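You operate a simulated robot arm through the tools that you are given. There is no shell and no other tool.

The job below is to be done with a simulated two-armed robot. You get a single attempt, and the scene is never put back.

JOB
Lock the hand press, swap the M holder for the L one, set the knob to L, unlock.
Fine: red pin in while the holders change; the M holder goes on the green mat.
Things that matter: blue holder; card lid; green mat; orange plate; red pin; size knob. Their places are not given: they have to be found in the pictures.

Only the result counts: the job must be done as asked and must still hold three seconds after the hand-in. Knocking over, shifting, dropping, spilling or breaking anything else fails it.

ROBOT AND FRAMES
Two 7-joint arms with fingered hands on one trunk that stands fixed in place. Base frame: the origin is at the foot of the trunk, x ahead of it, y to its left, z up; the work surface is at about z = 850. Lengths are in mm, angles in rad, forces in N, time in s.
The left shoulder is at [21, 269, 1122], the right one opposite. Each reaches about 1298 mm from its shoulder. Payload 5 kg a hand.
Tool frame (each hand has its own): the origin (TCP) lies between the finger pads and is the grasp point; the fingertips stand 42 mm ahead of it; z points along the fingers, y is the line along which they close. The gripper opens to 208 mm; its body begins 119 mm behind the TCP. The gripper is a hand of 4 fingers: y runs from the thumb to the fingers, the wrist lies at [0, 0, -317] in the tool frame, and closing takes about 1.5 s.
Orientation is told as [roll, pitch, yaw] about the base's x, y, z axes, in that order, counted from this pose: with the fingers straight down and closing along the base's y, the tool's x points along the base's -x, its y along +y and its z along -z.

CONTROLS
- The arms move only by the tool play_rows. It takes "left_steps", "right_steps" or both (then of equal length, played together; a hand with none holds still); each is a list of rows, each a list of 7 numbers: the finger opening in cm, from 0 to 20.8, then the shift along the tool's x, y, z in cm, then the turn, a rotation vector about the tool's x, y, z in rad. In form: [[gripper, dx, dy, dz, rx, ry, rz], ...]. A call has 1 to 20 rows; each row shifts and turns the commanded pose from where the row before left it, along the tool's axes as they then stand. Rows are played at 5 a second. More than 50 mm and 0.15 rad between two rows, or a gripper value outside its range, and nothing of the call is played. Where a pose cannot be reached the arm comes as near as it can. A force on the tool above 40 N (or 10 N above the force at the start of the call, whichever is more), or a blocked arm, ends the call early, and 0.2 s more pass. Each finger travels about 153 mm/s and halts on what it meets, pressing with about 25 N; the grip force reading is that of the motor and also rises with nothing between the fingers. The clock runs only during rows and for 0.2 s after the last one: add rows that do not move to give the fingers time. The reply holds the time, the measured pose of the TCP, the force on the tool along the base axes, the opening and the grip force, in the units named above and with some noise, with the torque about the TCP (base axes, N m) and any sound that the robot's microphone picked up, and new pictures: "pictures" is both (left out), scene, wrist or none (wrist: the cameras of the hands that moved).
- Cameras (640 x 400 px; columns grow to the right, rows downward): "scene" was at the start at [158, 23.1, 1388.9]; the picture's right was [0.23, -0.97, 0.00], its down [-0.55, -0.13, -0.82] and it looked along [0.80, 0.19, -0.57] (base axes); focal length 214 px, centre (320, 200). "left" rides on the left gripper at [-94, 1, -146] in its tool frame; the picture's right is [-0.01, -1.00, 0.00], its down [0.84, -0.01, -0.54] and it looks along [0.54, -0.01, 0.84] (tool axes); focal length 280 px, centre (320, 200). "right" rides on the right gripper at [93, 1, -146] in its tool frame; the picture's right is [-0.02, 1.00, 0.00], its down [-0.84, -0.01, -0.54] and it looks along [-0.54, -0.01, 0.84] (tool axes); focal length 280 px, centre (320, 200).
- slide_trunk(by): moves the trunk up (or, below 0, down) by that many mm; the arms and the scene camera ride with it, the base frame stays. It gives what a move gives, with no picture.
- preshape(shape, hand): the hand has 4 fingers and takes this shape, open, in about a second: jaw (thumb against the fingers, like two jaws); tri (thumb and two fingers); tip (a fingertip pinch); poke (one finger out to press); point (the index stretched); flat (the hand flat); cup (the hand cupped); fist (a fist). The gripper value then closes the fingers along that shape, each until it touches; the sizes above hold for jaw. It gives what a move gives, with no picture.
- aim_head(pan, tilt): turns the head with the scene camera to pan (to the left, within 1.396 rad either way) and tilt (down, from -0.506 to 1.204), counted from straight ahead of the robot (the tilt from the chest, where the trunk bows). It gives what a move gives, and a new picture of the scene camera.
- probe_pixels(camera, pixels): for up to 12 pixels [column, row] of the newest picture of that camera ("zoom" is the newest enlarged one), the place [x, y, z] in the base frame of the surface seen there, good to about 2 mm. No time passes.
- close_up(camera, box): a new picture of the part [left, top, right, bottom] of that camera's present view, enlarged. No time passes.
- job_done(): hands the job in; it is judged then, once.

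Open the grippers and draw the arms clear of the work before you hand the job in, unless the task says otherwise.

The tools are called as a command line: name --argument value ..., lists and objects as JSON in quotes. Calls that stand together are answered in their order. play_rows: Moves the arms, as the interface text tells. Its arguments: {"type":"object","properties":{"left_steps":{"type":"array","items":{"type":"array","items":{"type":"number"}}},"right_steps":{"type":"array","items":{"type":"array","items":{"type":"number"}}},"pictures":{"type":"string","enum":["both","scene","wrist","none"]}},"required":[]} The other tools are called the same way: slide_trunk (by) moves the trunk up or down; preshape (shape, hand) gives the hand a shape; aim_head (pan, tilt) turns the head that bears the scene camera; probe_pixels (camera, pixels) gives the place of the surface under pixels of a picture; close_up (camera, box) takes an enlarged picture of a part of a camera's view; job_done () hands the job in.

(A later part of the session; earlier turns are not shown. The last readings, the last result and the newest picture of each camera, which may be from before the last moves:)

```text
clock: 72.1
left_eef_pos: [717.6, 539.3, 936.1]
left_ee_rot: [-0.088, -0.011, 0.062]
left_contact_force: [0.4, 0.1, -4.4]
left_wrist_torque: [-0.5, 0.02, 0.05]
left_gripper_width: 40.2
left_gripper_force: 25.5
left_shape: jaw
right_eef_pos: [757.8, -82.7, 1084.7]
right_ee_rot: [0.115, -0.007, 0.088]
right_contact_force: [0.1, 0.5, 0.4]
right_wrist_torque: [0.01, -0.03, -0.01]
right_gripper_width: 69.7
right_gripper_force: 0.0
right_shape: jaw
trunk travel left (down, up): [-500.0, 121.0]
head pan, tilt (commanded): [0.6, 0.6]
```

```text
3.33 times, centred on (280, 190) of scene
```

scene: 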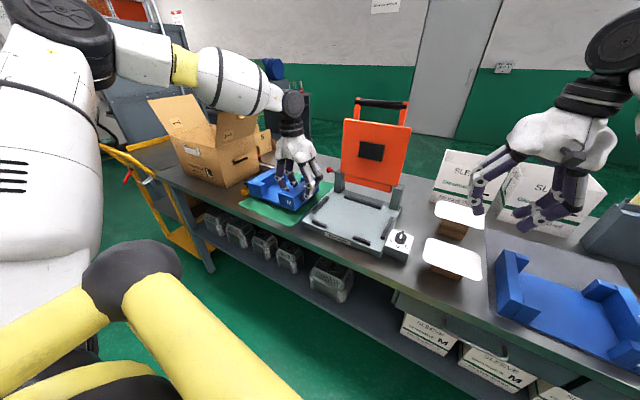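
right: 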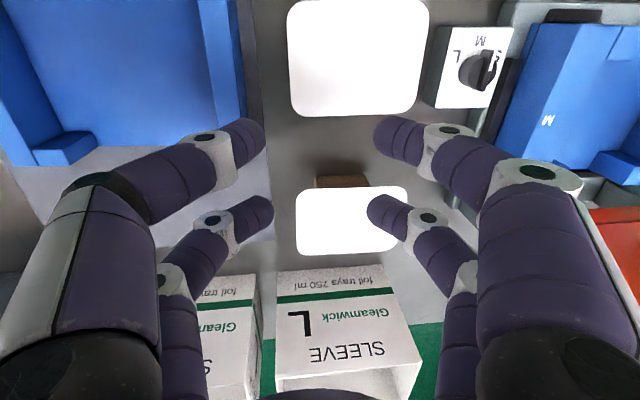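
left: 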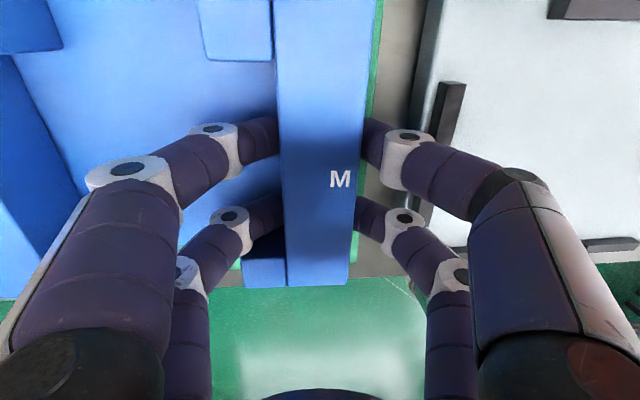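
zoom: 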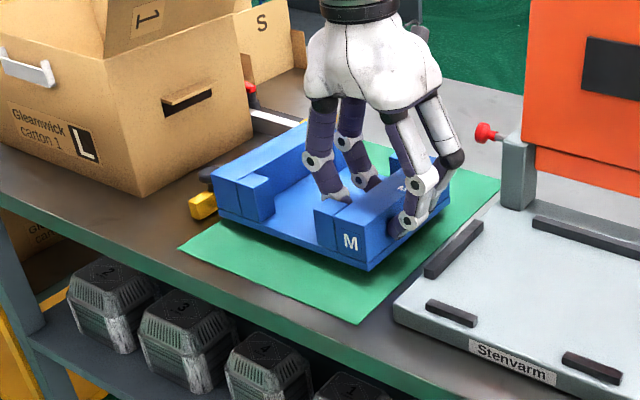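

About 15 mm remain. I lower in small steps until the mat takes the weight.

play_rows --left_steps '[[2, 0, 0.054, 0.598, 0, 0, 0], [2, 0, 0.036, 0.398, 0, 0, 0], [2, 0, 0.027, 0.299, 0, 0, 0], [2, 0, 0.018, 0.199, 0, 0, 0], [2, 0, 0.018, 0.199, 0, 0, 0], [2, 0, 0, 0, 0, 0, 0]]' --pictures "wrist"

close_up --camera "scene" --box '[200, 130, 360, 250]'

```text
clock: 73.5
left_eef_pos: [717.7, 540.1, 918.8]
left_ee_rot: [-0.09, -0.011, 0.061]
left_contact_force: [0.4, -1.1, -4.1]
left_wrist_torque: [-0.29, -0.05, -0.01]
left_gripper_width: 40.1
left_gripper_force: 25.2
left_shape: jaw
right_eef_pos: [757.1, -83.2, 1084.8]
right_ee_rot: [0.115, -0.005, 0.091]
right_contact_force: [1.0, -0.7, 0.0]
right_wrist_torque: [0.01, -0.02, 0.01]
right_gripper_width: 70.1
right_gripper_force: 0.1
right_shape: jaw
trunk travel left (down, up): [-500.0, 121.0]
head pan, tilt (commanded): [0.6, 0.6]
```

left: 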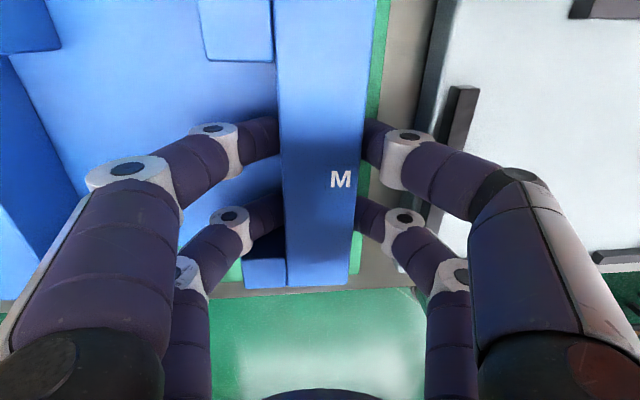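

```text
3.33 times, centred on (280, 190) of scene
```

zoom: 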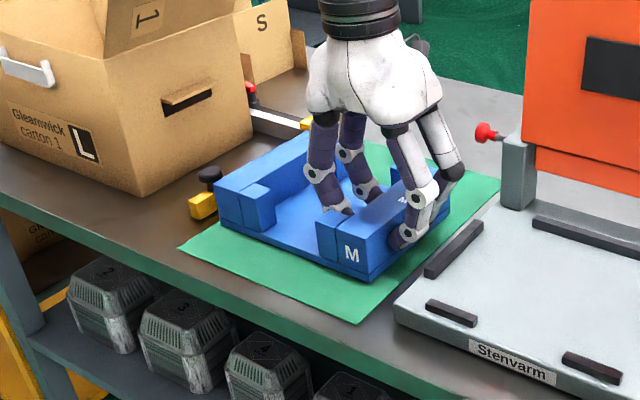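

The torque is dropping (left side touching). I continue lowering 6 mm in 2 mm steps.

play_rows --left_steps '[[2, 0, 0.018, 0.199, 0, 0, 0], [2, 0, 0.018, 0.199, 0, 0, 0], [2, 0, 0.018, 0.199, 0, 0, 0], [2, 0, 0, 0, 0, 0, 0]]' --pictures "none"

close_up --camera "scene" --box '[230, 150, 330, 230]'

```text
clock: 74.5
left_eef_pos: [718.9, 537.4, 916.0]
left_ee_rot: [-0.09, -0.011, 0.063]
left_contact_force: [-1.3, 2.0, 16.1]
left_wrist_torque: [0.02, -0.1, 0.0]
left_gripper_width: 40.8
left_gripper_force: 24.2
left_shape: jaw
right_eef_pos: [756.7, -83.6, 1085.9]
right_ee_rot: [0.115, -0.007, 0.089]
right_contact_force: [-0.1, -0.3, 0.6]
right_wrist_torque: [-0.04, 0.0, -0.01]
right_gripper_width: 70.0
right_gripper_force: 0.0
right_shape: jaw
trunk travel left (down, up): [-500.0, 121.0]
head pan, tilt (commanded): [0.6, 0.6]
```

```text
5.00 times, centred on (280, 190) of scene
```

zoom: 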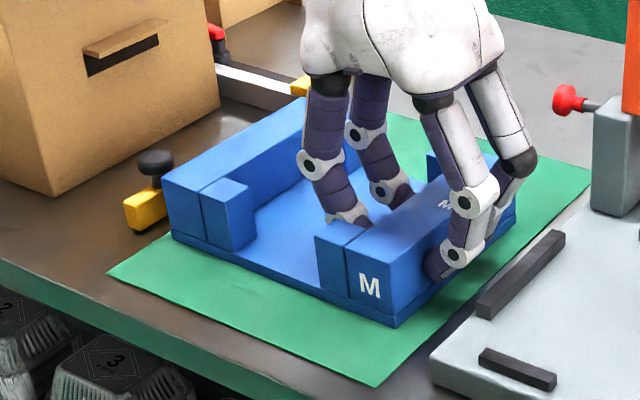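

The mat bears the load (16 N up). I ease up 2 mm, open the hand, and raise it vertically clear of the M holder.

play_rows --left_steps '[[2, 0, -0.018, -0.199, 0, 0, 0], [3, 0, 0, 0, 0, 0, 0], [5, 0, 0, 0, 0, 0, 0], [6.5, 0, 0, 0, 0, 0, 0], [6.5, 0, 0, 0, 0, 0, 0], [6.5, 0, -0.09, -0.996, 0, 0, 0], [6.5, 0, -0.18, -1.992, 0, 0, 0], [6.5, 0, -0.36, -3.984, 0, 0, 0], [6.5, 0, -0.36, -3.984, 0, 0, 0], [6.5, 0, -0.36, -3.984, 0, 0, 0], [6.5, 0, 0, 0, 0, 0, 0]]' --pictures "both"

close_up --camera "scene" --box '[200, 130, 360, 250]'

```text
clock: 76.9
left_eef_pos: [716.5, 539.5, 1064.2]
left_ee_rot: [-0.089, -0.008, 0.062]
left_contact_force: [0.9, 1.2, 0.1]
left_wrist_torque: [-0.03, 0.06, 0.0]
left_gripper_width: 64.7
left_gripper_force: 0.0
left_shape: jaw
right_eef_pos: [757.4, -82.2, 1083.8]
right_ee_rot: [0.116, -0.006, 0.088]
right_contact_force: [1.2, 0.6, -0.5]
right_wrist_torque: [-0.01, 0.0, -0.01]
right_gripper_width: 70.1
right_gripper_force: 0.1
right_shape: jaw
trunk travel left (down, up): [-500.0, 121.0]
head pan, tilt (commanded): [0.6, 0.6]
```

scene: 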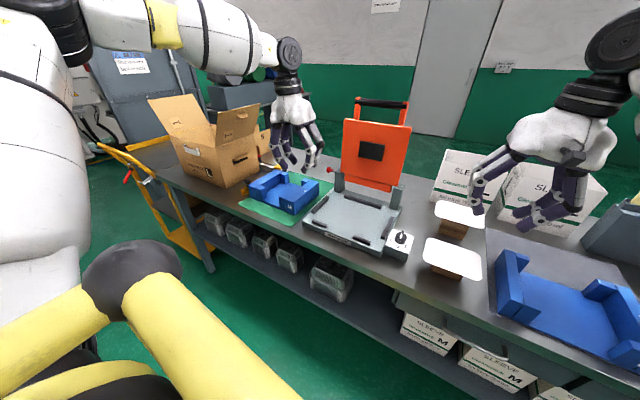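
left: 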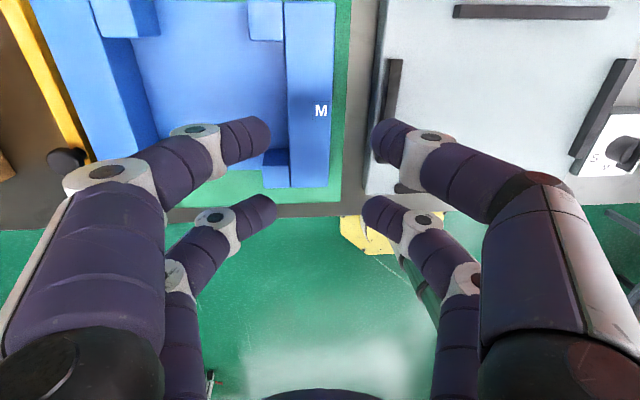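

```text
3.33 times, centred on (280, 190) of scene
```

zoom: 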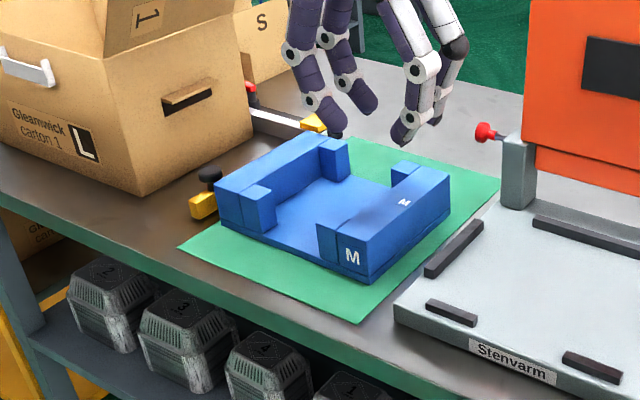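

M rests on the green mat. I check its footprint against the mat edges, and probe the empty press's guides for the L placement.

probe_pixels --camera "zoom" --pixels '[[221, 222], [368, 280], [445, 205], [183, 246], [205, 232], [220, 180], [300, 130], [400, 265]]'

close_up --camera "scene" --box '[290, 150, 430, 260]'

```text
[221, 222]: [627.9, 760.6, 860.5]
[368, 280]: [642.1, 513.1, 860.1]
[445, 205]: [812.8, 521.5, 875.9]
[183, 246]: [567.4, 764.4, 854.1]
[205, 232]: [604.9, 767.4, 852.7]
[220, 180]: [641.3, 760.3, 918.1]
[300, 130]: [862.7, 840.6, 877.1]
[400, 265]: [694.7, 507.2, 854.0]
```

```text
3.64 times, centred on (360, 205) of scene
```

zoom: 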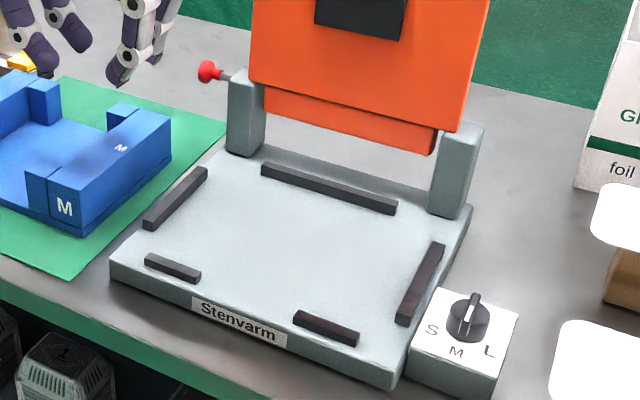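

M lies fully on the mat. The press shows guides at left, right, front (two) and back. I enlarge the press base to measure their inner edges.

close_up --camera "scene" --box '[315, 185, 415, 250]'

```text
6.15 times, centred on (365, 218) of scene
```

zoom: 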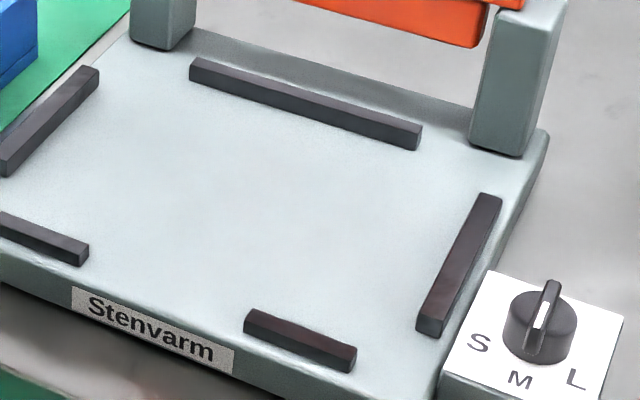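

probe_pixels --camera "zoom" --pixels '[[100, 68], [100, 84], [12, 165], [18, 172], [80, 245], [88, 262], [60, 235], [250, 312], [355, 348], [300, 330], [262, 308], [200, 65]]'

probe_pixels --camera "zoom" --pixels '[[195, 78], [193, 84], [416, 148], [418, 130], [480, 196], [476, 200], [418, 318], [417, 330], [440, 320], [500, 200], [300, 110], [290, 200]]'

probe_pixels --camera "zoom" --pixels '[[550, 285], [540, 340], [545, 315], [503, 320], [577, 320], [481, 343], [521, 380], [577, 380], [530, 330], [555, 290], [600, 330], [465, 300]]'

```text
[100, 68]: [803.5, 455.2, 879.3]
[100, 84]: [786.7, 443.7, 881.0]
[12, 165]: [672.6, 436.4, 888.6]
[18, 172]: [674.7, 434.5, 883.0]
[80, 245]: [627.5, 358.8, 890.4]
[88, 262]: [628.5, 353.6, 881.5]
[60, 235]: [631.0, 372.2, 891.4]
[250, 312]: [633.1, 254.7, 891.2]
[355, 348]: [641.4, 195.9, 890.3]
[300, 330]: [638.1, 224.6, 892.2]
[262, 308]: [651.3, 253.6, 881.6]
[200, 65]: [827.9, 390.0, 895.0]
```

```text
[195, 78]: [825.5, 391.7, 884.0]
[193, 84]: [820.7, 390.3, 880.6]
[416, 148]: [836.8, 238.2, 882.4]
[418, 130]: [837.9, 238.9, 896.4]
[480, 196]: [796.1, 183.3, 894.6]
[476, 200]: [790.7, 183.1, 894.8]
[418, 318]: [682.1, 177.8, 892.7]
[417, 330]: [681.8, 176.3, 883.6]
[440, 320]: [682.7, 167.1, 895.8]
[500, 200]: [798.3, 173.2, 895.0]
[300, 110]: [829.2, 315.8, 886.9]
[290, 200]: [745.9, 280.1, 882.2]
```

```text
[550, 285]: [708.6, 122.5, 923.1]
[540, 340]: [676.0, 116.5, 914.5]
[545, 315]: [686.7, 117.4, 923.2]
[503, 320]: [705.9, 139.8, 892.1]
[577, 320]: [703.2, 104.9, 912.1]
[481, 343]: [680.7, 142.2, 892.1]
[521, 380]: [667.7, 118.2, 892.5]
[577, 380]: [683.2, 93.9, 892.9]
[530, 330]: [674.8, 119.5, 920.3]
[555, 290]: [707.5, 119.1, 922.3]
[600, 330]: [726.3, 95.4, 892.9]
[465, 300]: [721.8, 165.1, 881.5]
```

The pocket between the guides spans about 258 × 195 mm, centred at f≈749.5, l≈265 (the M pose), so there are about ±7 mm to spare. Now I turn the head to the right to measure the L holder and its neighbours.

aim_head --pan -0.25 --tilt 0.7

close_up --camera "scene" --box '[290, 100, 490, 260]'

```text
clock: 78.1
left_eef_pos: [715.9, 539.0, 1066.7]
left_ee_rot: [-0.09, -0.011, 0.061]
left_contact_force: [0.3, 0.2, 0.3]
left_wrist_torque: [-0.03, 0.02, 0.01]
left_gripper_width: 64.8
left_gripper_force: 0.0
left_shape: jaw
right_eef_pos: [757.9, -83.1, 1085.6]
right_ee_rot: [0.115, -0.005, 0.089]
right_contact_force: [0.5, 1.4, -0.8]
right_wrist_torque: [-0.03, -0.03, 0.0]
right_gripper_width: 70.0
right_gripper_force: 0.1
right_shape: jaw
trunk travel left (down, up): [-500.0, 121.0]
head pan, tilt (commanded): [-0.25, 0.7]
```

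scene: 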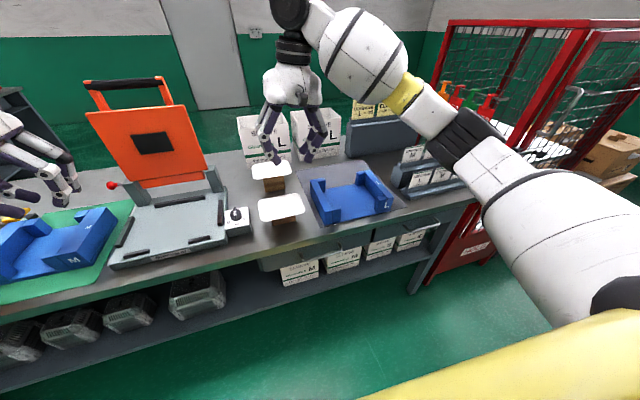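

```text
2.50 times, centred on (390, 180) of scene
```

zoom: 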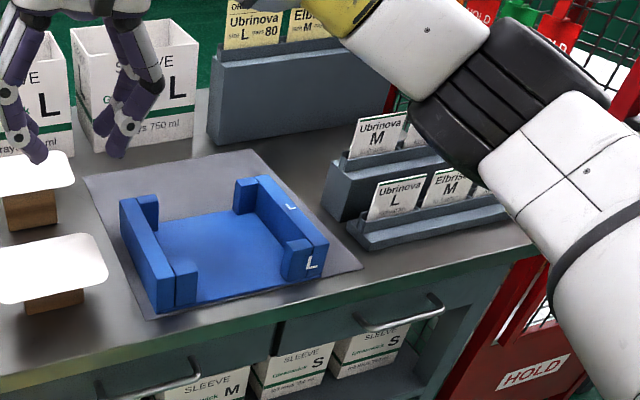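

The L holder (right wall near (380,190)) has card racks to its right near (400,185). I probe its corners and the racks.

probe_pixels --camera "zoom" --pixels '[[124, 205], [150, 200], [160, 282], [190, 275], [240, 182], [265, 180], [325, 250], [295, 250], [238, 230], [150, 315], [175, 305], [270, 280]]'

probe_pixels --camera "zoom" --pixels '[[332, 180], [340, 160], [350, 235], [365, 220], [370, 190], [360, 125], [215, 110], [208, 140], [85, 178], [360, 268], [248, 150], [155, 318]]'

```text
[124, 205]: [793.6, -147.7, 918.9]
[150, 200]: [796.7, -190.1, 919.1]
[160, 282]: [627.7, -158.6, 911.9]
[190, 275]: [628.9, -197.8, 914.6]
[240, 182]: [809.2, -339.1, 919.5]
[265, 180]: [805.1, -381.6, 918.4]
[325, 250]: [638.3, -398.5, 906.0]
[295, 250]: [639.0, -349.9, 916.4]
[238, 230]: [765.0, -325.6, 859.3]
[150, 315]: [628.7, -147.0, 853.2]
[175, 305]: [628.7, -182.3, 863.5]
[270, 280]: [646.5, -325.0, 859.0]
```

```text
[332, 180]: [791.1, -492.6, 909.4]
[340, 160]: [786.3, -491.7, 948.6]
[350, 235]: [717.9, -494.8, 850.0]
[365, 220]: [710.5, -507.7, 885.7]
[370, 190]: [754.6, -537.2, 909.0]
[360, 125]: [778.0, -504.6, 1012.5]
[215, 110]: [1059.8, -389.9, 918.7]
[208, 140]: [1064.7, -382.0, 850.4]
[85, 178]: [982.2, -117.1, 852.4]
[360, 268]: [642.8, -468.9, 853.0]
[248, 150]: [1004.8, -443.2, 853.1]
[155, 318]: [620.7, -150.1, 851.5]
```

L's outer width is about 245 mm (y −150 to −398, tops at 919); the racks begin at y≈−492 with cards up to z≈1012. I move the right hand above L's right wall to look from above.

play_rows --right_steps '[[6, 0.627, -4.12, -0.263, 0, 0, 0], [6, 0.627, -4.12, -0.263, 0, 0, 0], [6, 0.627, -4.12, -0.263, 0, 0, 0], [6, 0.627, -4.12, -0.263, 0, 0, 0], [6, 0.627, -4.12, -0.263, 0, 0, 0], [6, 0.627, -4.12, -0.263, 0, 0, 0], [6, 0.627, -4.12, -0.263, 0, 0, 0], [6, 0, 0, 0, 0, 0, 0]]' --left_steps '[[6.5, 0, 0, -2, 0, 0, 0], [6.5, 0, 0, -2, 0, 0, 0], [6.5, 0, 0, -2, 0, 0, 0], [6.5, 0, 0, -2, 0, 0, 0], [6.5, 0, 0, 0, 0, 0, 0], [6.5, 0, 0, 0, 0, 0, 0], [6.5, 0, 0, 0, 0, 0, 0], [6.5, 0, 0, 0, 0, 0, 0]]' --pictures "both"

```text
clock: 79.9
left_eef_pos: [715.0, 546.4, 1145.7]
left_ee_rot: [-0.089, -0.011, 0.06]
left_contact_force: [-0.1, 0.1, -1.1]
left_wrist_torque: [-0.12, -0.02, -0.03]
left_gripper_width: 64.7
left_gripper_force: 0.1
left_shape: jaw
right_eef_pos: [738.4, -374.0, 1070.6]
right_ee_rot: [0.114, -0.005, 0.091]
right_contact_force: [-0.4, 1.0, -0.4]
right_wrist_torque: [-0.07, 0.01, 0.03]
right_gripper_width: 60.3
right_gripper_force: 0.0
right_shape: jaw
trunk travel left (down, up): [-500.0, 121.0]
head pan, tilt (commanded): [-0.25, 0.7]
```

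scene: 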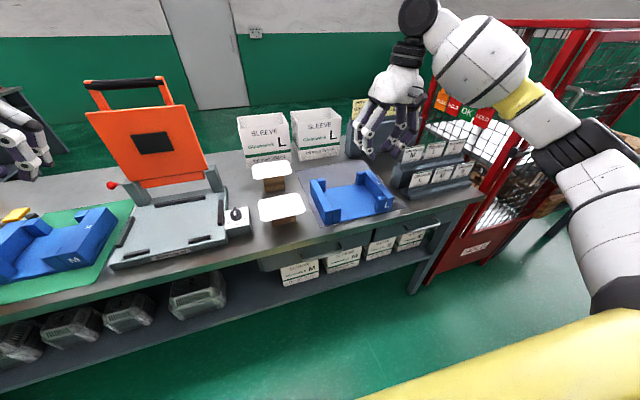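
right: 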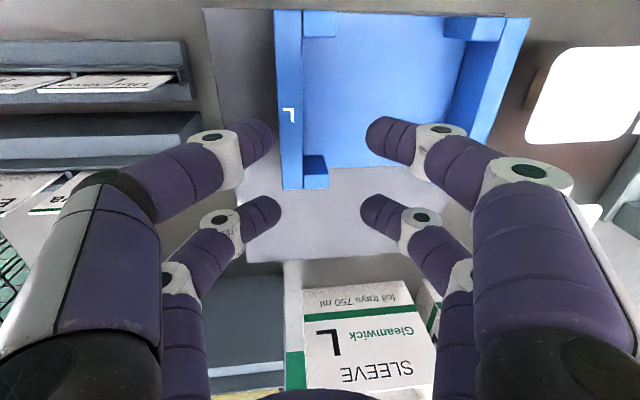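
left: 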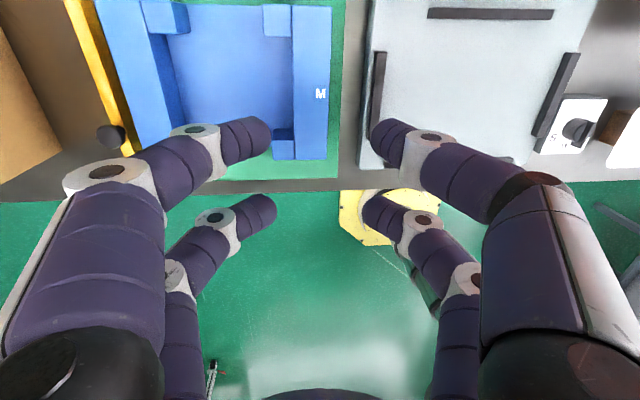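

The right wrist view shows L clearly; its walls look thinner than M's. I enlarge and probe its corners.

close_up --camera "right" --box '[250, 0, 550, 200]'

probe_pixels --camera "right" --pixels '[[278, 38], [299, 38], [286, 184], [301, 184], [505, 45], [526, 25], [475, 137], [487, 140], [310, 30], [332, 28], [306, 160], [326, 160]]'

```text
2.00 times, centred on (400, 100) of right
```

zoom: 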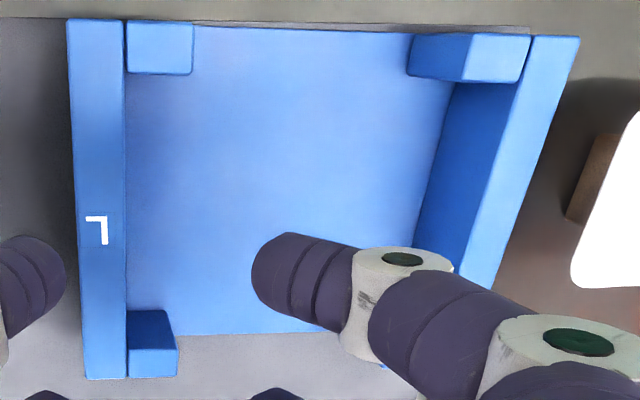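

```text
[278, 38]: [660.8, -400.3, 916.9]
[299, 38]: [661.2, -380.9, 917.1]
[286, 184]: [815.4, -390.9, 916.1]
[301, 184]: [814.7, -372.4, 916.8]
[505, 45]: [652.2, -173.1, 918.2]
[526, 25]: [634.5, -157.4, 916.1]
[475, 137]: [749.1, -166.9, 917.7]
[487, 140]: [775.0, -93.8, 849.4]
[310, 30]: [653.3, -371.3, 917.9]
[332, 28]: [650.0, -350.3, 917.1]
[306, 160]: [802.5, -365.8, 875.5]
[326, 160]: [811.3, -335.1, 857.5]
```

L's right wall is about 21 mm thick, centre near [727,−387], yaw 0.06. I align the right hand over it with a 5 cm opening and descend to z≈990.

play_rows --right_steps '[[5, 0, 0, 0, 0, 0, 0.031], [5, -0.32, -1.43, -0.16, 0, 0, 0], [5, 0, -0.456, 3.974, 0, 0, 0], [5, 0, -0.456, 3.974, 0, 0, 0], [5, 0, 0, 0, 0, 0, 0]]' --pictures "both"

probe_pixels --camera "right" --pixels '[[268, 140], [372, 140], [275, 210], [365, 210]]'

close_up --camera "scene" --box '[320, 100, 480, 230]'

```text
clock: 81.1
left_eef_pos: [713.7, 544.5, 1145.8]
left_ee_rot: [-0.09, -0.012, 0.061]
left_contact_force: [0.1, -0.5, -0.7]
left_wrist_torque: [-0.06, -0.04, 0.03]
left_gripper_width: 64.3
left_gripper_force: 0.0
left_shape: jaw
right_eef_pos: [742.3, -389.8, 991.3]
right_ee_rot: [0.114, -0.003, 0.061]
right_contact_force: [-0.7, 0.5, 0.5]
right_wrist_torque: [-0.05, -0.01, -0.05]
right_gripper_width: 50.4
right_gripper_force: 0.0
right_shape: jaw
trunk travel left (down, up): [-500.0, 121.0]
head pan, tilt (commanded): [-0.25, 0.7]
```

scene: 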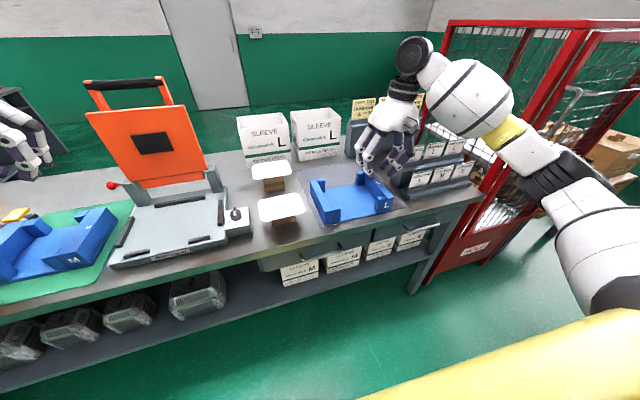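
right: 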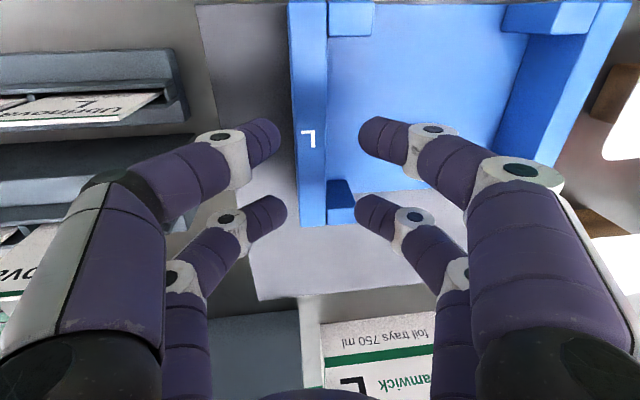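

```text
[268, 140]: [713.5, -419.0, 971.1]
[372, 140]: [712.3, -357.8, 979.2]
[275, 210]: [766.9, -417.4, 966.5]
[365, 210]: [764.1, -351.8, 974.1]
```

```text
3.08 times, centred on (400, 165) of scene
```

zoom: 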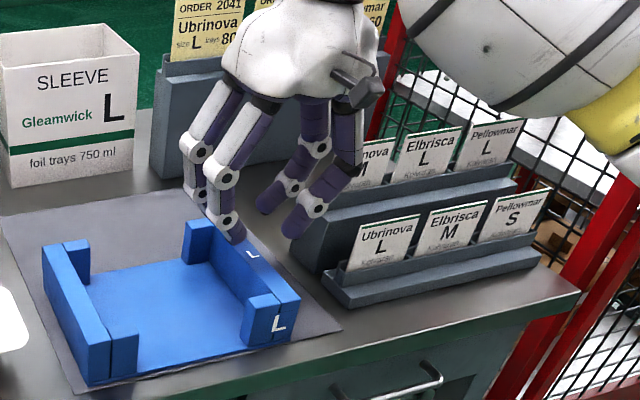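

The fingers straddle the wall at y −419 / −355. I check the gap between the hand's outer finger joints and the card racks before going lower.

probe_pixels --camera "right" --pixels '[[205, 150], [110, 185], [60, 240], [160, 270], [185, 100], [160, 92], [120, 105], [190, 140], [10, 300], [30, 250]]'

probe_pixels --camera "zoom" --pixels '[[348, 265], [362, 228], [330, 290], [325, 270], [300, 225], [345, 160], [318, 210], [350, 135], [375, 100], [355, 165]]'

```text
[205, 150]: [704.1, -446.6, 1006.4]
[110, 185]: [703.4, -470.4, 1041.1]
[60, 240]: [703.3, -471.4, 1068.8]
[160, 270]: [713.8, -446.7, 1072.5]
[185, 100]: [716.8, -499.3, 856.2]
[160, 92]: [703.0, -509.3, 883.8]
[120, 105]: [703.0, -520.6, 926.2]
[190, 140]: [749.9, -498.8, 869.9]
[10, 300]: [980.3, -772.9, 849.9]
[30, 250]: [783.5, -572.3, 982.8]
```

```text
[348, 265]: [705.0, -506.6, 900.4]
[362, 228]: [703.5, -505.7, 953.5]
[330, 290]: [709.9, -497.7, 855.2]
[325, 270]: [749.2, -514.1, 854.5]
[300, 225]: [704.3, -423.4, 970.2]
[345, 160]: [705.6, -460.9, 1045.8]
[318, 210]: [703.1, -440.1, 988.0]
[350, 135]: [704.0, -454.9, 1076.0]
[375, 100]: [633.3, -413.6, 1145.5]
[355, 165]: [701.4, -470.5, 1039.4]
```

There are about 35 mm between the finger joints (y≈−471) and the cards (y≈−506). I descend to z≈922 and close on L's right wall.

play_rows --right_steps '[[5, 0, -0.262, 2.285, 0, 0, 0], [5, 0, -0.262, 2.285, 0, 0, 0], [5, 0, -0.262, 2.285, 0, 0, 0], [5, 0, 0, 0, 0, 0, 0], [4, 0, 0, 0, 0, 0, 0], [3, 0, 0, 0, 0, 0, 0], [2, 0, 0, 0, 0, 0, 0], [1, 0, 0, 0, 0, 0, 0], [0.5, 0, 0, 0, 0, 0, 0], [0.5, 0, 0, 0, 0, 0, 0]]' --pictures "both"

```text
clock: 83.3
left_eef_pos: [713.9, 545.1, 1145.7]
left_ee_rot: [-0.09, -0.01, 0.061]
left_contact_force: [0.8, 0.4, 0.5]
left_wrist_torque: [0.0, -0.02, 0.03]
left_gripper_width: 64.8
left_gripper_force: 0.1
left_shape: jaw
right_eef_pos: [745.1, -390.1, 920.2]
right_ee_rot: [0.114, -0.002, 0.059]
right_contact_force: [0.1, 0.1, -0.5]
right_wrist_torque: [-0.2, 0.03, 0.04]
right_gripper_width: 20.5
right_gripper_force: 25.1
right_shape: jaw
trunk travel left (down, up): [-500.0, 121.0]
head pan, tilt (commanded): [-0.25, 0.7]
```

scene: 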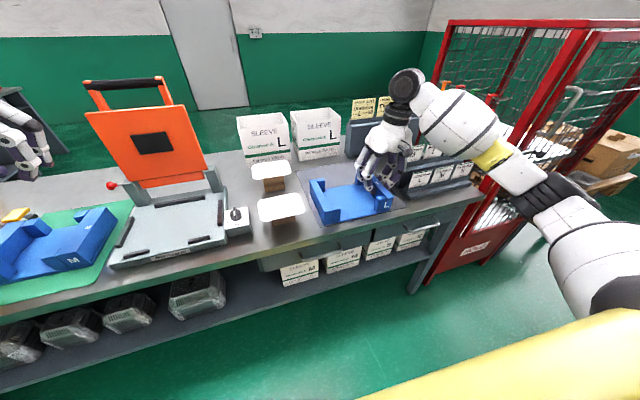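
right: 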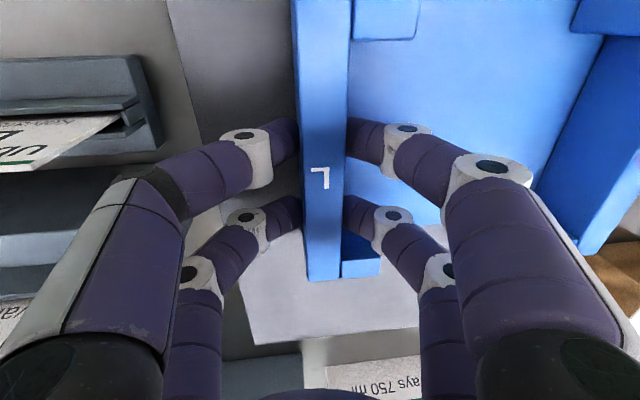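

Gripped (20.5 mm, 25 N). I lift 12 mm slowly and check the droop.

play_rows --right_steps '[[0.5, 0, 0.046, -0.397, 0, 0, 0], [0.5, 0, 0.046, -0.397, 0, 0, 0], [0.5, 0, 0.046, -0.397, 0, 0, 0], [0.5, 0, 0, 0, 0, 0, 0], [0.5, 0, 0, 0, 0, 0, 0]]' --pictures "both"

close_up --camera "scene" --box '[290, 130, 430, 240]'

```text
clock: 84.5
left_eef_pos: [714.4, 545.6, 1146.0]
left_ee_rot: [-0.09, -0.011, 0.062]
left_contact_force: [-0.1, 0.2, -0.3]
left_wrist_torque: [-0.03, 0.01, -0.03]
left_gripper_width: 64.5
left_gripper_force: 0.1
left_shape: jaw
right_eef_pos: [745.3, -388.5, 933.5]
right_ee_rot: [0.115, -0.002, 0.057]
right_contact_force: [0.3, -0.3, -3.3]
right_wrist_torque: [-0.36, -0.05, 0.01]
right_gripper_width: 20.4
right_gripper_force: 24.9
right_shape: jaw
trunk travel left (down, up): [-500.0, 121.0]
head pan, tilt (commanded): [-0.25, 0.7]
```

scene: 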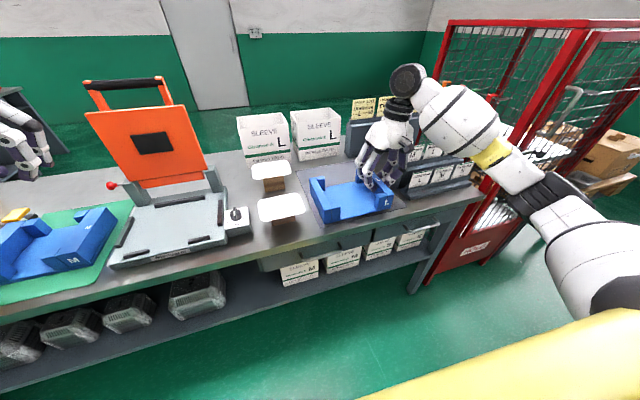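
right: 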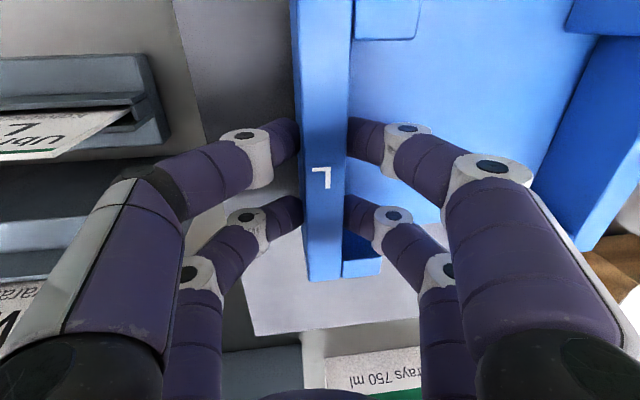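

```text
3.64 times, centred on (360, 185) of scene
```

zoom: 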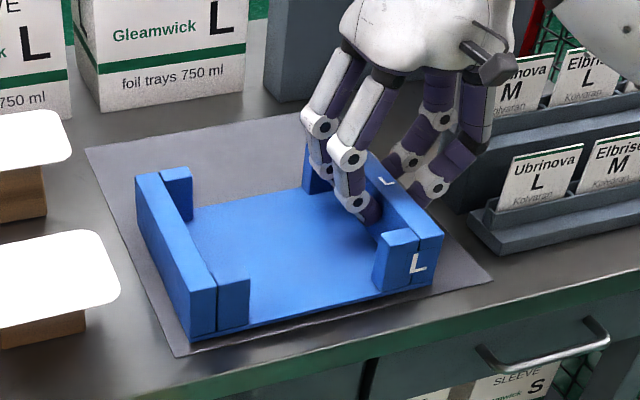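

The hand bears 3.3 N so the left side may still rest on the mat. I probe the wall tops for the tilt.

probe_pixels --camera "zoom" --pixels '[[150, 190], [198, 285], [370, 165], [430, 235], [175, 240], [180, 325], [430, 275]]'

```text
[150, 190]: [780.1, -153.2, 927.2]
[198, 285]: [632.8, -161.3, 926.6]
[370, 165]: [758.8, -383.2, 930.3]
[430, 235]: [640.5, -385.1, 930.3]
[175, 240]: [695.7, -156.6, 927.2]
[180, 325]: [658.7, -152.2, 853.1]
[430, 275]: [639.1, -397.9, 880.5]
```

L hangs nearly level (927 vs 930). I lift it 110 mm to pass over the card lids and carry it the first half toward the press.

play_rows --right_steps '[[0.5, 0, 0.253, -2.186, 0, 0, 0], [0.5, 0, 0.253, -2.186, 0, 0, 0], [0.5, 0, 0.253, -2.186, 0, 0, 0], [0.5, 0, 0.253, -2.186, 0, 0, 0], [0.5, 0, 0.253, -2.186, 0, 0, 0], [0.5, 0, 0, 0, 0, 0, 0], [0.5, -0.11, 1.34, 0.155, 0, 0, 0], [0.5, -0.215, 2.68, 0.31, 0, 0, 0], [0.5, -0.215, 2.68, 0.31, 0, 0, 0], [0.5, -0.215, 2.68, 0.31, 0, 0, 0], [0.5, -0.215, 2.68, 0.31, 0, 0, 0], [0.5, -0.215, 2.68, 0.31, 0, 0, 0], [0.5, -0.215, 2.68, 0.31, 0, 0, 0], [0.5, -0.215, 2.68, 0.31, 0, 0, 0], [0.5, -0.215, 2.68, 0.31, 0, 0, 0], [0.5, -0.11, 1.34, 0.155, 0, 0, 0], [0.5, 0, 0, 0, 0, 0, 0]]' --pictures "both"

```text
clock: 88.1
left_eef_pos: [715.8, 544.7, 1145.6]
left_ee_rot: [-0.09, -0.009, 0.059]
left_contact_force: [0.3, 0.1, 0.0]
left_wrist_torque: [0.0, 0.02, 0.01]
left_gripper_width: 64.8
left_gripper_force: 0.0
left_shape: jaw
right_eef_pos: [748.8, -147.0, 1043.7]
right_ee_rot: [0.114, -0.002, 0.059]
right_contact_force: [-0.8, 0.5, -4.2]
right_wrist_torque: [-0.37, -0.06, 0.0]
right_gripper_width: 20.6
right_gripper_force: 24.8
right_shape: jaw
trunk travel left (down, up): [-500.0, 121.0]
head pan, tilt (commanded): [-0.25, 0.7]
```

scene: 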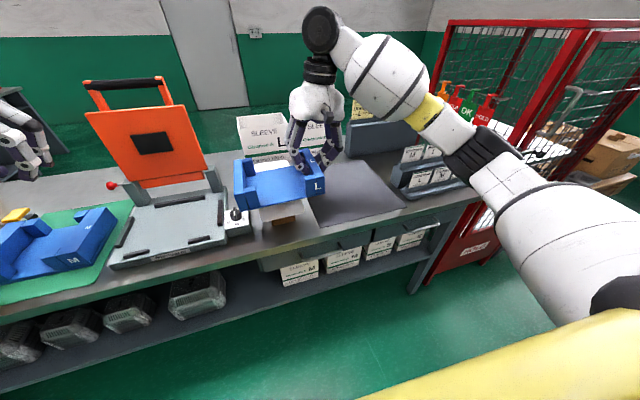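
right: 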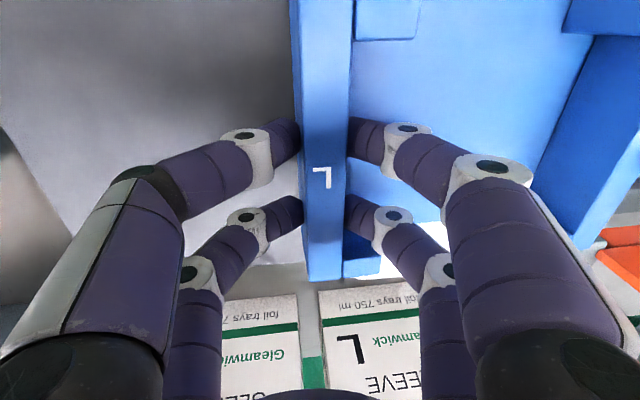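

The carry goes well, lids clear. I continue 12 more rows toward the press.

play_rows --right_steps '[[0.5, -0.11, 1.34, 0.155, 0, 0, 0], [0.5, -0.215, 2.68, 0.31, 0, 0, 0], [0.5, -0.215, 2.68, 0.31, 0, 0, 0], [0.5, -0.215, 2.68, 0.31, 0, 0, 0], [0.5, -0.215, 2.68, 0.31, 0, 0, 0], [0.5, -0.215, 2.68, 0.31, 0, 0, 0], [0.5, -0.215, 2.68, 0.31, 0, 0, 0], [0.5, -0.215, 2.68, 0.31, 0, 0, 0], [0.5, -0.215, 2.68, 0.31, 0, 0, 0], [0.5, -0.215, 2.68, 0.31, 0, 0, 0], [0.5, -0.215, 2.68, 0.31, 0, 0, 0], [0.5, -0.11, 1.34, 0.155, 0, 0, 0], [0.5, 0, 0, 0, 0, 0, 0]]' --pictures "wrist"

aim_head --pan 0.3 --tilt 0.7

```text
clock: 90.9
left_eef_pos: [715.1, 546.1, 1145.6]
left_ee_rot: [-0.087, -0.01, 0.06]
left_contact_force: [-0.4, -0.2, -1.3]
left_wrist_torque: [0.04, 0.03, 0.02]
left_gripper_width: 64.2
left_gripper_force: 0.1
left_shape: jaw
right_eef_pos: [753.5, 151.4, 1040.7]
right_ee_rot: [0.116, -0.002, 0.058]
right_contact_force: [-0.6, 0.0, -2.0]
right_wrist_torque: [-0.39, -0.07, 0.0]
right_gripper_width: 20.7
right_gripper_force: 24.7
right_shape: jaw
trunk travel left (down, up): [-500.0, 121.0]
head pan, tilt (commanded): [-0.25, 0.7]
```

right: 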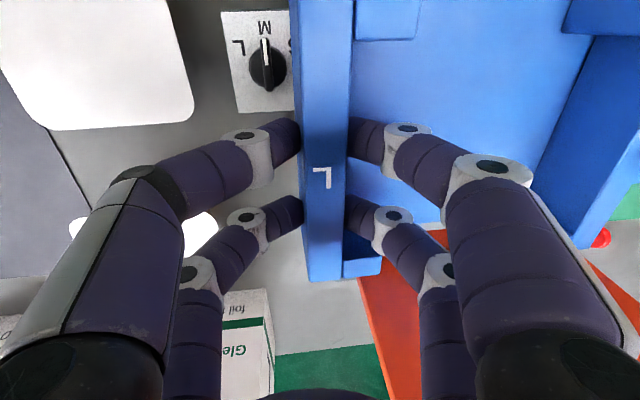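

```text
clock: 91.9
left_eef_pos: [715.6, 545.2, 1145.2]
left_ee_rot: [-0.089, -0.01, 0.061]
left_contact_force: [0.1, 0.9, 0.4]
left_wrist_torque: [-0.03, -0.01, 0.04]
left_gripper_width: 64.4
left_gripper_force: 0.1
left_shape: jaw
right_eef_pos: [754.6, 152.1, 1041.8]
right_ee_rot: [0.115, -0.002, 0.057]
right_contact_force: [0.2, 0.6, -3.0]
right_wrist_torque: [-0.38, -0.06, 0.0]
right_gripper_width: 20.6
right_gripper_force: 24.6
right_shape: jaw
trunk travel left (down, up): [-500.0, 121.0]
head pan, tilt (commanded): [0.3, 0.7]
```

scene: 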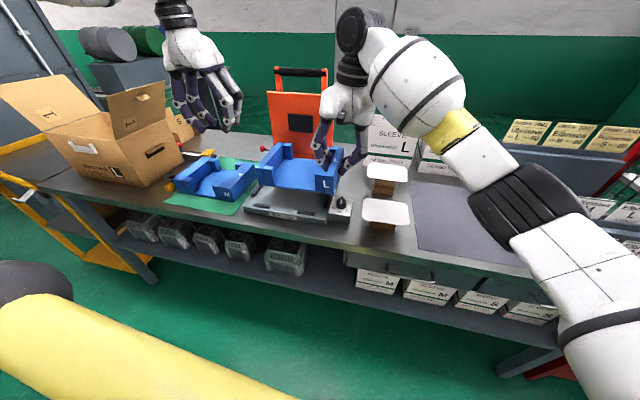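

L is now over the right part of the press at y=152. I measure its pose with probes before the final alignment.

close_up --camera "scene" --box '[230, 120, 370, 230]'

probe_pixels --camera "right" --pixels '[[296, 20], [348, 20], [308, 275], [338, 275], [325, 150], [305, 150]]'

```text
3.64 times, centred on (300, 175) of scene
```

zoom: 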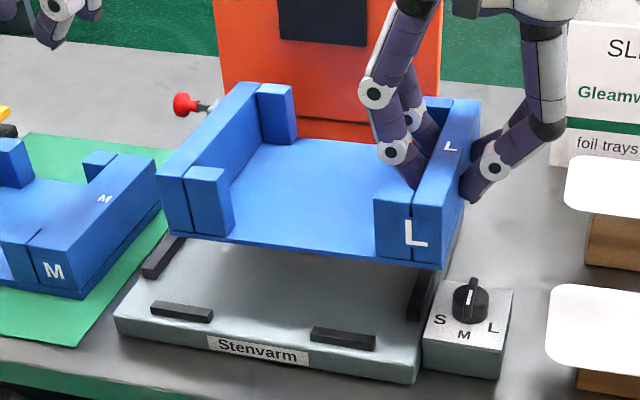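

```text
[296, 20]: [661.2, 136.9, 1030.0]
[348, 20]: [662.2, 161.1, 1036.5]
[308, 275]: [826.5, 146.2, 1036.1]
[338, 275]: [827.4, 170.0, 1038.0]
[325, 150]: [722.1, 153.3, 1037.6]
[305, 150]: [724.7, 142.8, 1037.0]
```

probe_pixels --camera "zoom" --pixels '[[165, 176], [184, 178], [240, 88], [255, 92], [168, 190], [165, 225], [415, 200], [438, 205], [440, 255], [380, 250], [472, 110], [290, 90]]'

```text
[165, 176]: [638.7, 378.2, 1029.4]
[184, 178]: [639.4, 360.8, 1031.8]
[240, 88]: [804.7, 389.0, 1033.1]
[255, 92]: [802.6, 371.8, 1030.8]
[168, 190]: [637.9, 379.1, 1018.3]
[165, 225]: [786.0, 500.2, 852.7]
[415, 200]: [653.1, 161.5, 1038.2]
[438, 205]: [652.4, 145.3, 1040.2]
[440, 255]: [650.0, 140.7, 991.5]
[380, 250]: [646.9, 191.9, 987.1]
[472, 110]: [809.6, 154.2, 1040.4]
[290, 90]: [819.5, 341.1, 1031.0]
```

L's centre is at l≈218 (needs +47), f≈748.5 (needs +1), and its left side droops by 0.035 rad. I make these corrections in the air.

play_rows --right_steps '[[0.5, -0.025, 1.17, 0.135, 0, 0, 0], [0.5, -0.025, 1.17, 0.135, 0, 0, 0], [0.5, -0.025, 1.17, 0.135, 0, 0, 0], [0.5, -0.025, 1.17, 0.135, 0, 0, 0], [0.5, 0, 0, 0, -0.018, 0, 0], [0.5, 0, 0, 0, -0.018, 0, 0], [0.5, 0, 0, 0, 0, 0, 0]]' --pictures "both"

close_up --camera "scene" --box '[230, 120, 370, 230]'

```text
clock: 93.5
left_eef_pos: [715.6, 544.7, 1145.5]
left_ee_rot: [-0.089, -0.012, 0.06]
left_contact_force: [-0.2, 0.0, 0.6]
left_wrist_torque: [-0.04, -0.05, -0.03]
left_gripper_width: 64.7
left_gripper_force: 0.0
left_shape: jaw
right_eef_pos: [754.3, 197.1, 1043.7]
right_ee_rot: [0.152, -0.004, 0.055]
right_contact_force: [-0.4, 0.6, -3.5]
right_wrist_torque: [-0.36, -0.08, 0.0]
right_gripper_width: 20.6
right_gripper_force: 25.0
right_shape: jaw
trunk travel left (down, up): [-500.0, 121.0]
head pan, tilt (commanded): [0.3, 0.7]
```

scene: 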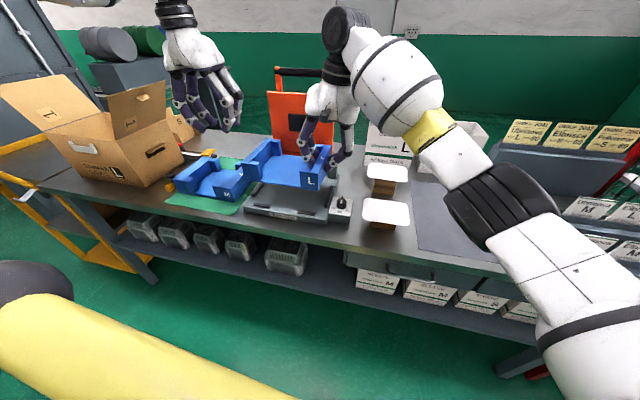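
right: 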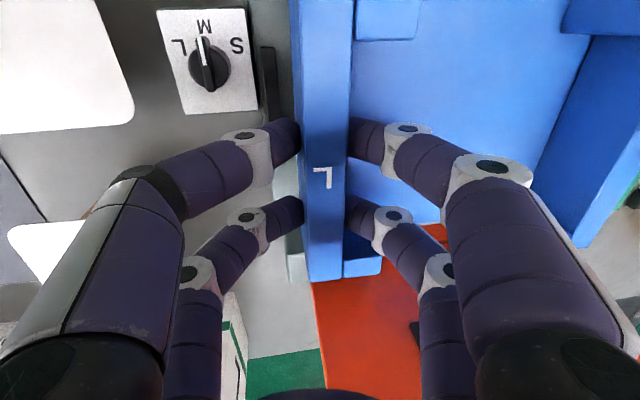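

```text
3.64 times, centred on (300, 175) of scene
```

zoom: 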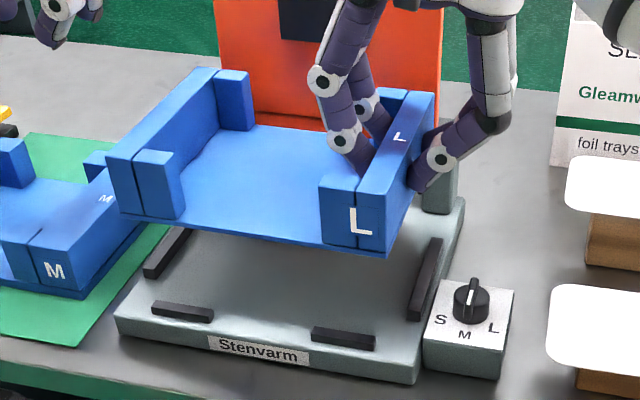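

probe_pixels --camera "zoom" --pixels '[[112, 160], [130, 162], [205, 75], [120, 180], [125, 200], [366, 188], [380, 192], [385, 235], [330, 225], [430, 98], [245, 80], [150, 155]]'

probe_pixels --camera "right" --pixels '[[296, 20], [348, 20], [308, 275], [338, 275], [325, 150], [303, 130]]'

```text
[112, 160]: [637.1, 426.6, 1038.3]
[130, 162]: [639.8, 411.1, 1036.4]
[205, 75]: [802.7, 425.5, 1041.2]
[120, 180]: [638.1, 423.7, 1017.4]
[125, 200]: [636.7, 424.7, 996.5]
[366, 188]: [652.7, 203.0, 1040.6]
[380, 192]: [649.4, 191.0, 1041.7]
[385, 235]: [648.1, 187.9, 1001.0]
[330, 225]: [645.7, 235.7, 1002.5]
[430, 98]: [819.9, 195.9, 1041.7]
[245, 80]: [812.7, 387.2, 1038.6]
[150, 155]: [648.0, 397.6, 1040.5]
```

```text
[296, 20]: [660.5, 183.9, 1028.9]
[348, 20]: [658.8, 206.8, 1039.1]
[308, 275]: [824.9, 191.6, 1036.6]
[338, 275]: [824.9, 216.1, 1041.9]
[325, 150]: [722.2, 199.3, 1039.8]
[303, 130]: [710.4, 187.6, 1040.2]
```

L is level and centred over the pocket (margins about 6–7 mm on all sides). I lower it 80 mm straight down.

play_rows --right_steps '[[0.5, 0, -0.303, 1.977, 0, 0, 0], [0.5, 0, -0.303, 1.977, 0, 0, 0], [0.5, 0, -0.303, 1.977, 0, 0, 0], [0.5, 0, -0.227, 1.483, 0, 0, 0], [0.5, 0, 0, 0, 0, 0, 0]]' --pictures "both"

close_up --camera "scene" --box '[230, 130, 370, 240]'

```text
clock: 94.7
left_eef_pos: [714.9, 545.6, 1145.2]
left_ee_rot: [-0.09, -0.009, 0.062]
left_contact_force: [-0.5, -0.6, 0.1]
left_wrist_torque: [0.01, -0.04, -0.02]
left_gripper_width: 64.4
left_gripper_force: 0.1
left_shape: jaw
right_eef_pos: [752.5, 201.2, 966.0]
right_ee_rot: [0.149, -0.001, 0.06]
right_contact_force: [0.0, -0.8, -3.1]
right_wrist_torque: [-0.37, -0.06, 0.03]
right_gripper_width: 20.6
right_gripper_force: 25.0
right_shape: jaw
trunk travel left (down, up): [-500.0, 121.0]
head pan, tilt (commanded): [0.3, 0.7]
```

scene: 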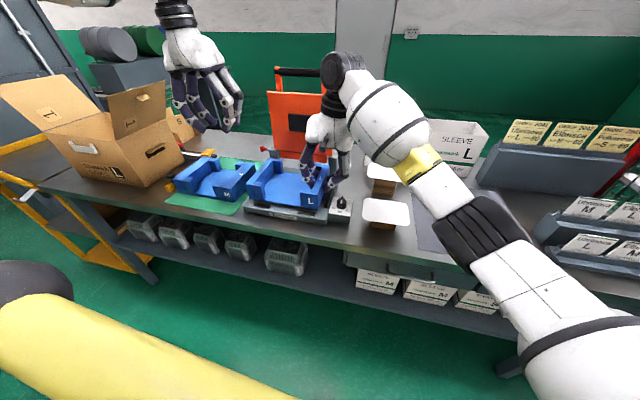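
right: 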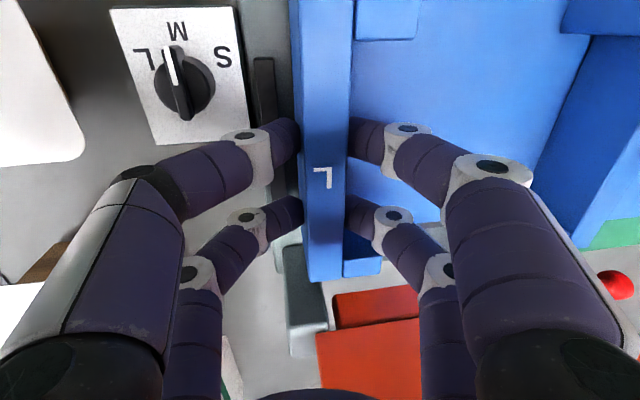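

```text
3.64 times, centred on (300, 185) of scene
```

zoom: 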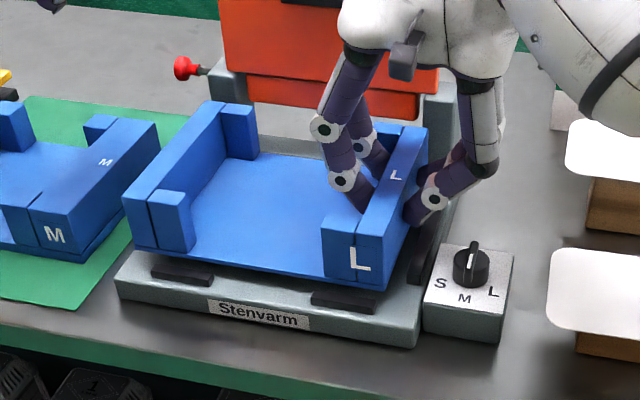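

L is now about 16 mm above the base. I probe its pose again since the TCP y shifted by 4 mm.

probe_pixels --camera "right" --pixels '[[297, 60], [347, 60], [309, 270], [338, 270], [303, 130], [270, 120], [262, 90]]'

probe_pixels --camera "zoom" --pixels '[[128, 197], [146, 200], [212, 106], [135, 225], [380, 240], [368, 238], [382, 270], [330, 262], [425, 140], [240, 108], [420, 265]]'

```text
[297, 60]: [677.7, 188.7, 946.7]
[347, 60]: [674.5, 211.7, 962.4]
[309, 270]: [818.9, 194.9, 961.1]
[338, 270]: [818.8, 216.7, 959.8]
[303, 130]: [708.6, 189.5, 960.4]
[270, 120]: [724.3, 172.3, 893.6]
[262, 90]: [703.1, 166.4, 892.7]
```

```text
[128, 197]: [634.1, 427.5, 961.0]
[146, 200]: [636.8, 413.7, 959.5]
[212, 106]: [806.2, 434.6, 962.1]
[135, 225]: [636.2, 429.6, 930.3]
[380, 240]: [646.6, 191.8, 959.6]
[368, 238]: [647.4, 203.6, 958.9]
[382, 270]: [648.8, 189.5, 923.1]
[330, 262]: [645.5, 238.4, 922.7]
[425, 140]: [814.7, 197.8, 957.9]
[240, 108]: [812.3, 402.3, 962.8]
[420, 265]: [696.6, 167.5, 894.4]
```

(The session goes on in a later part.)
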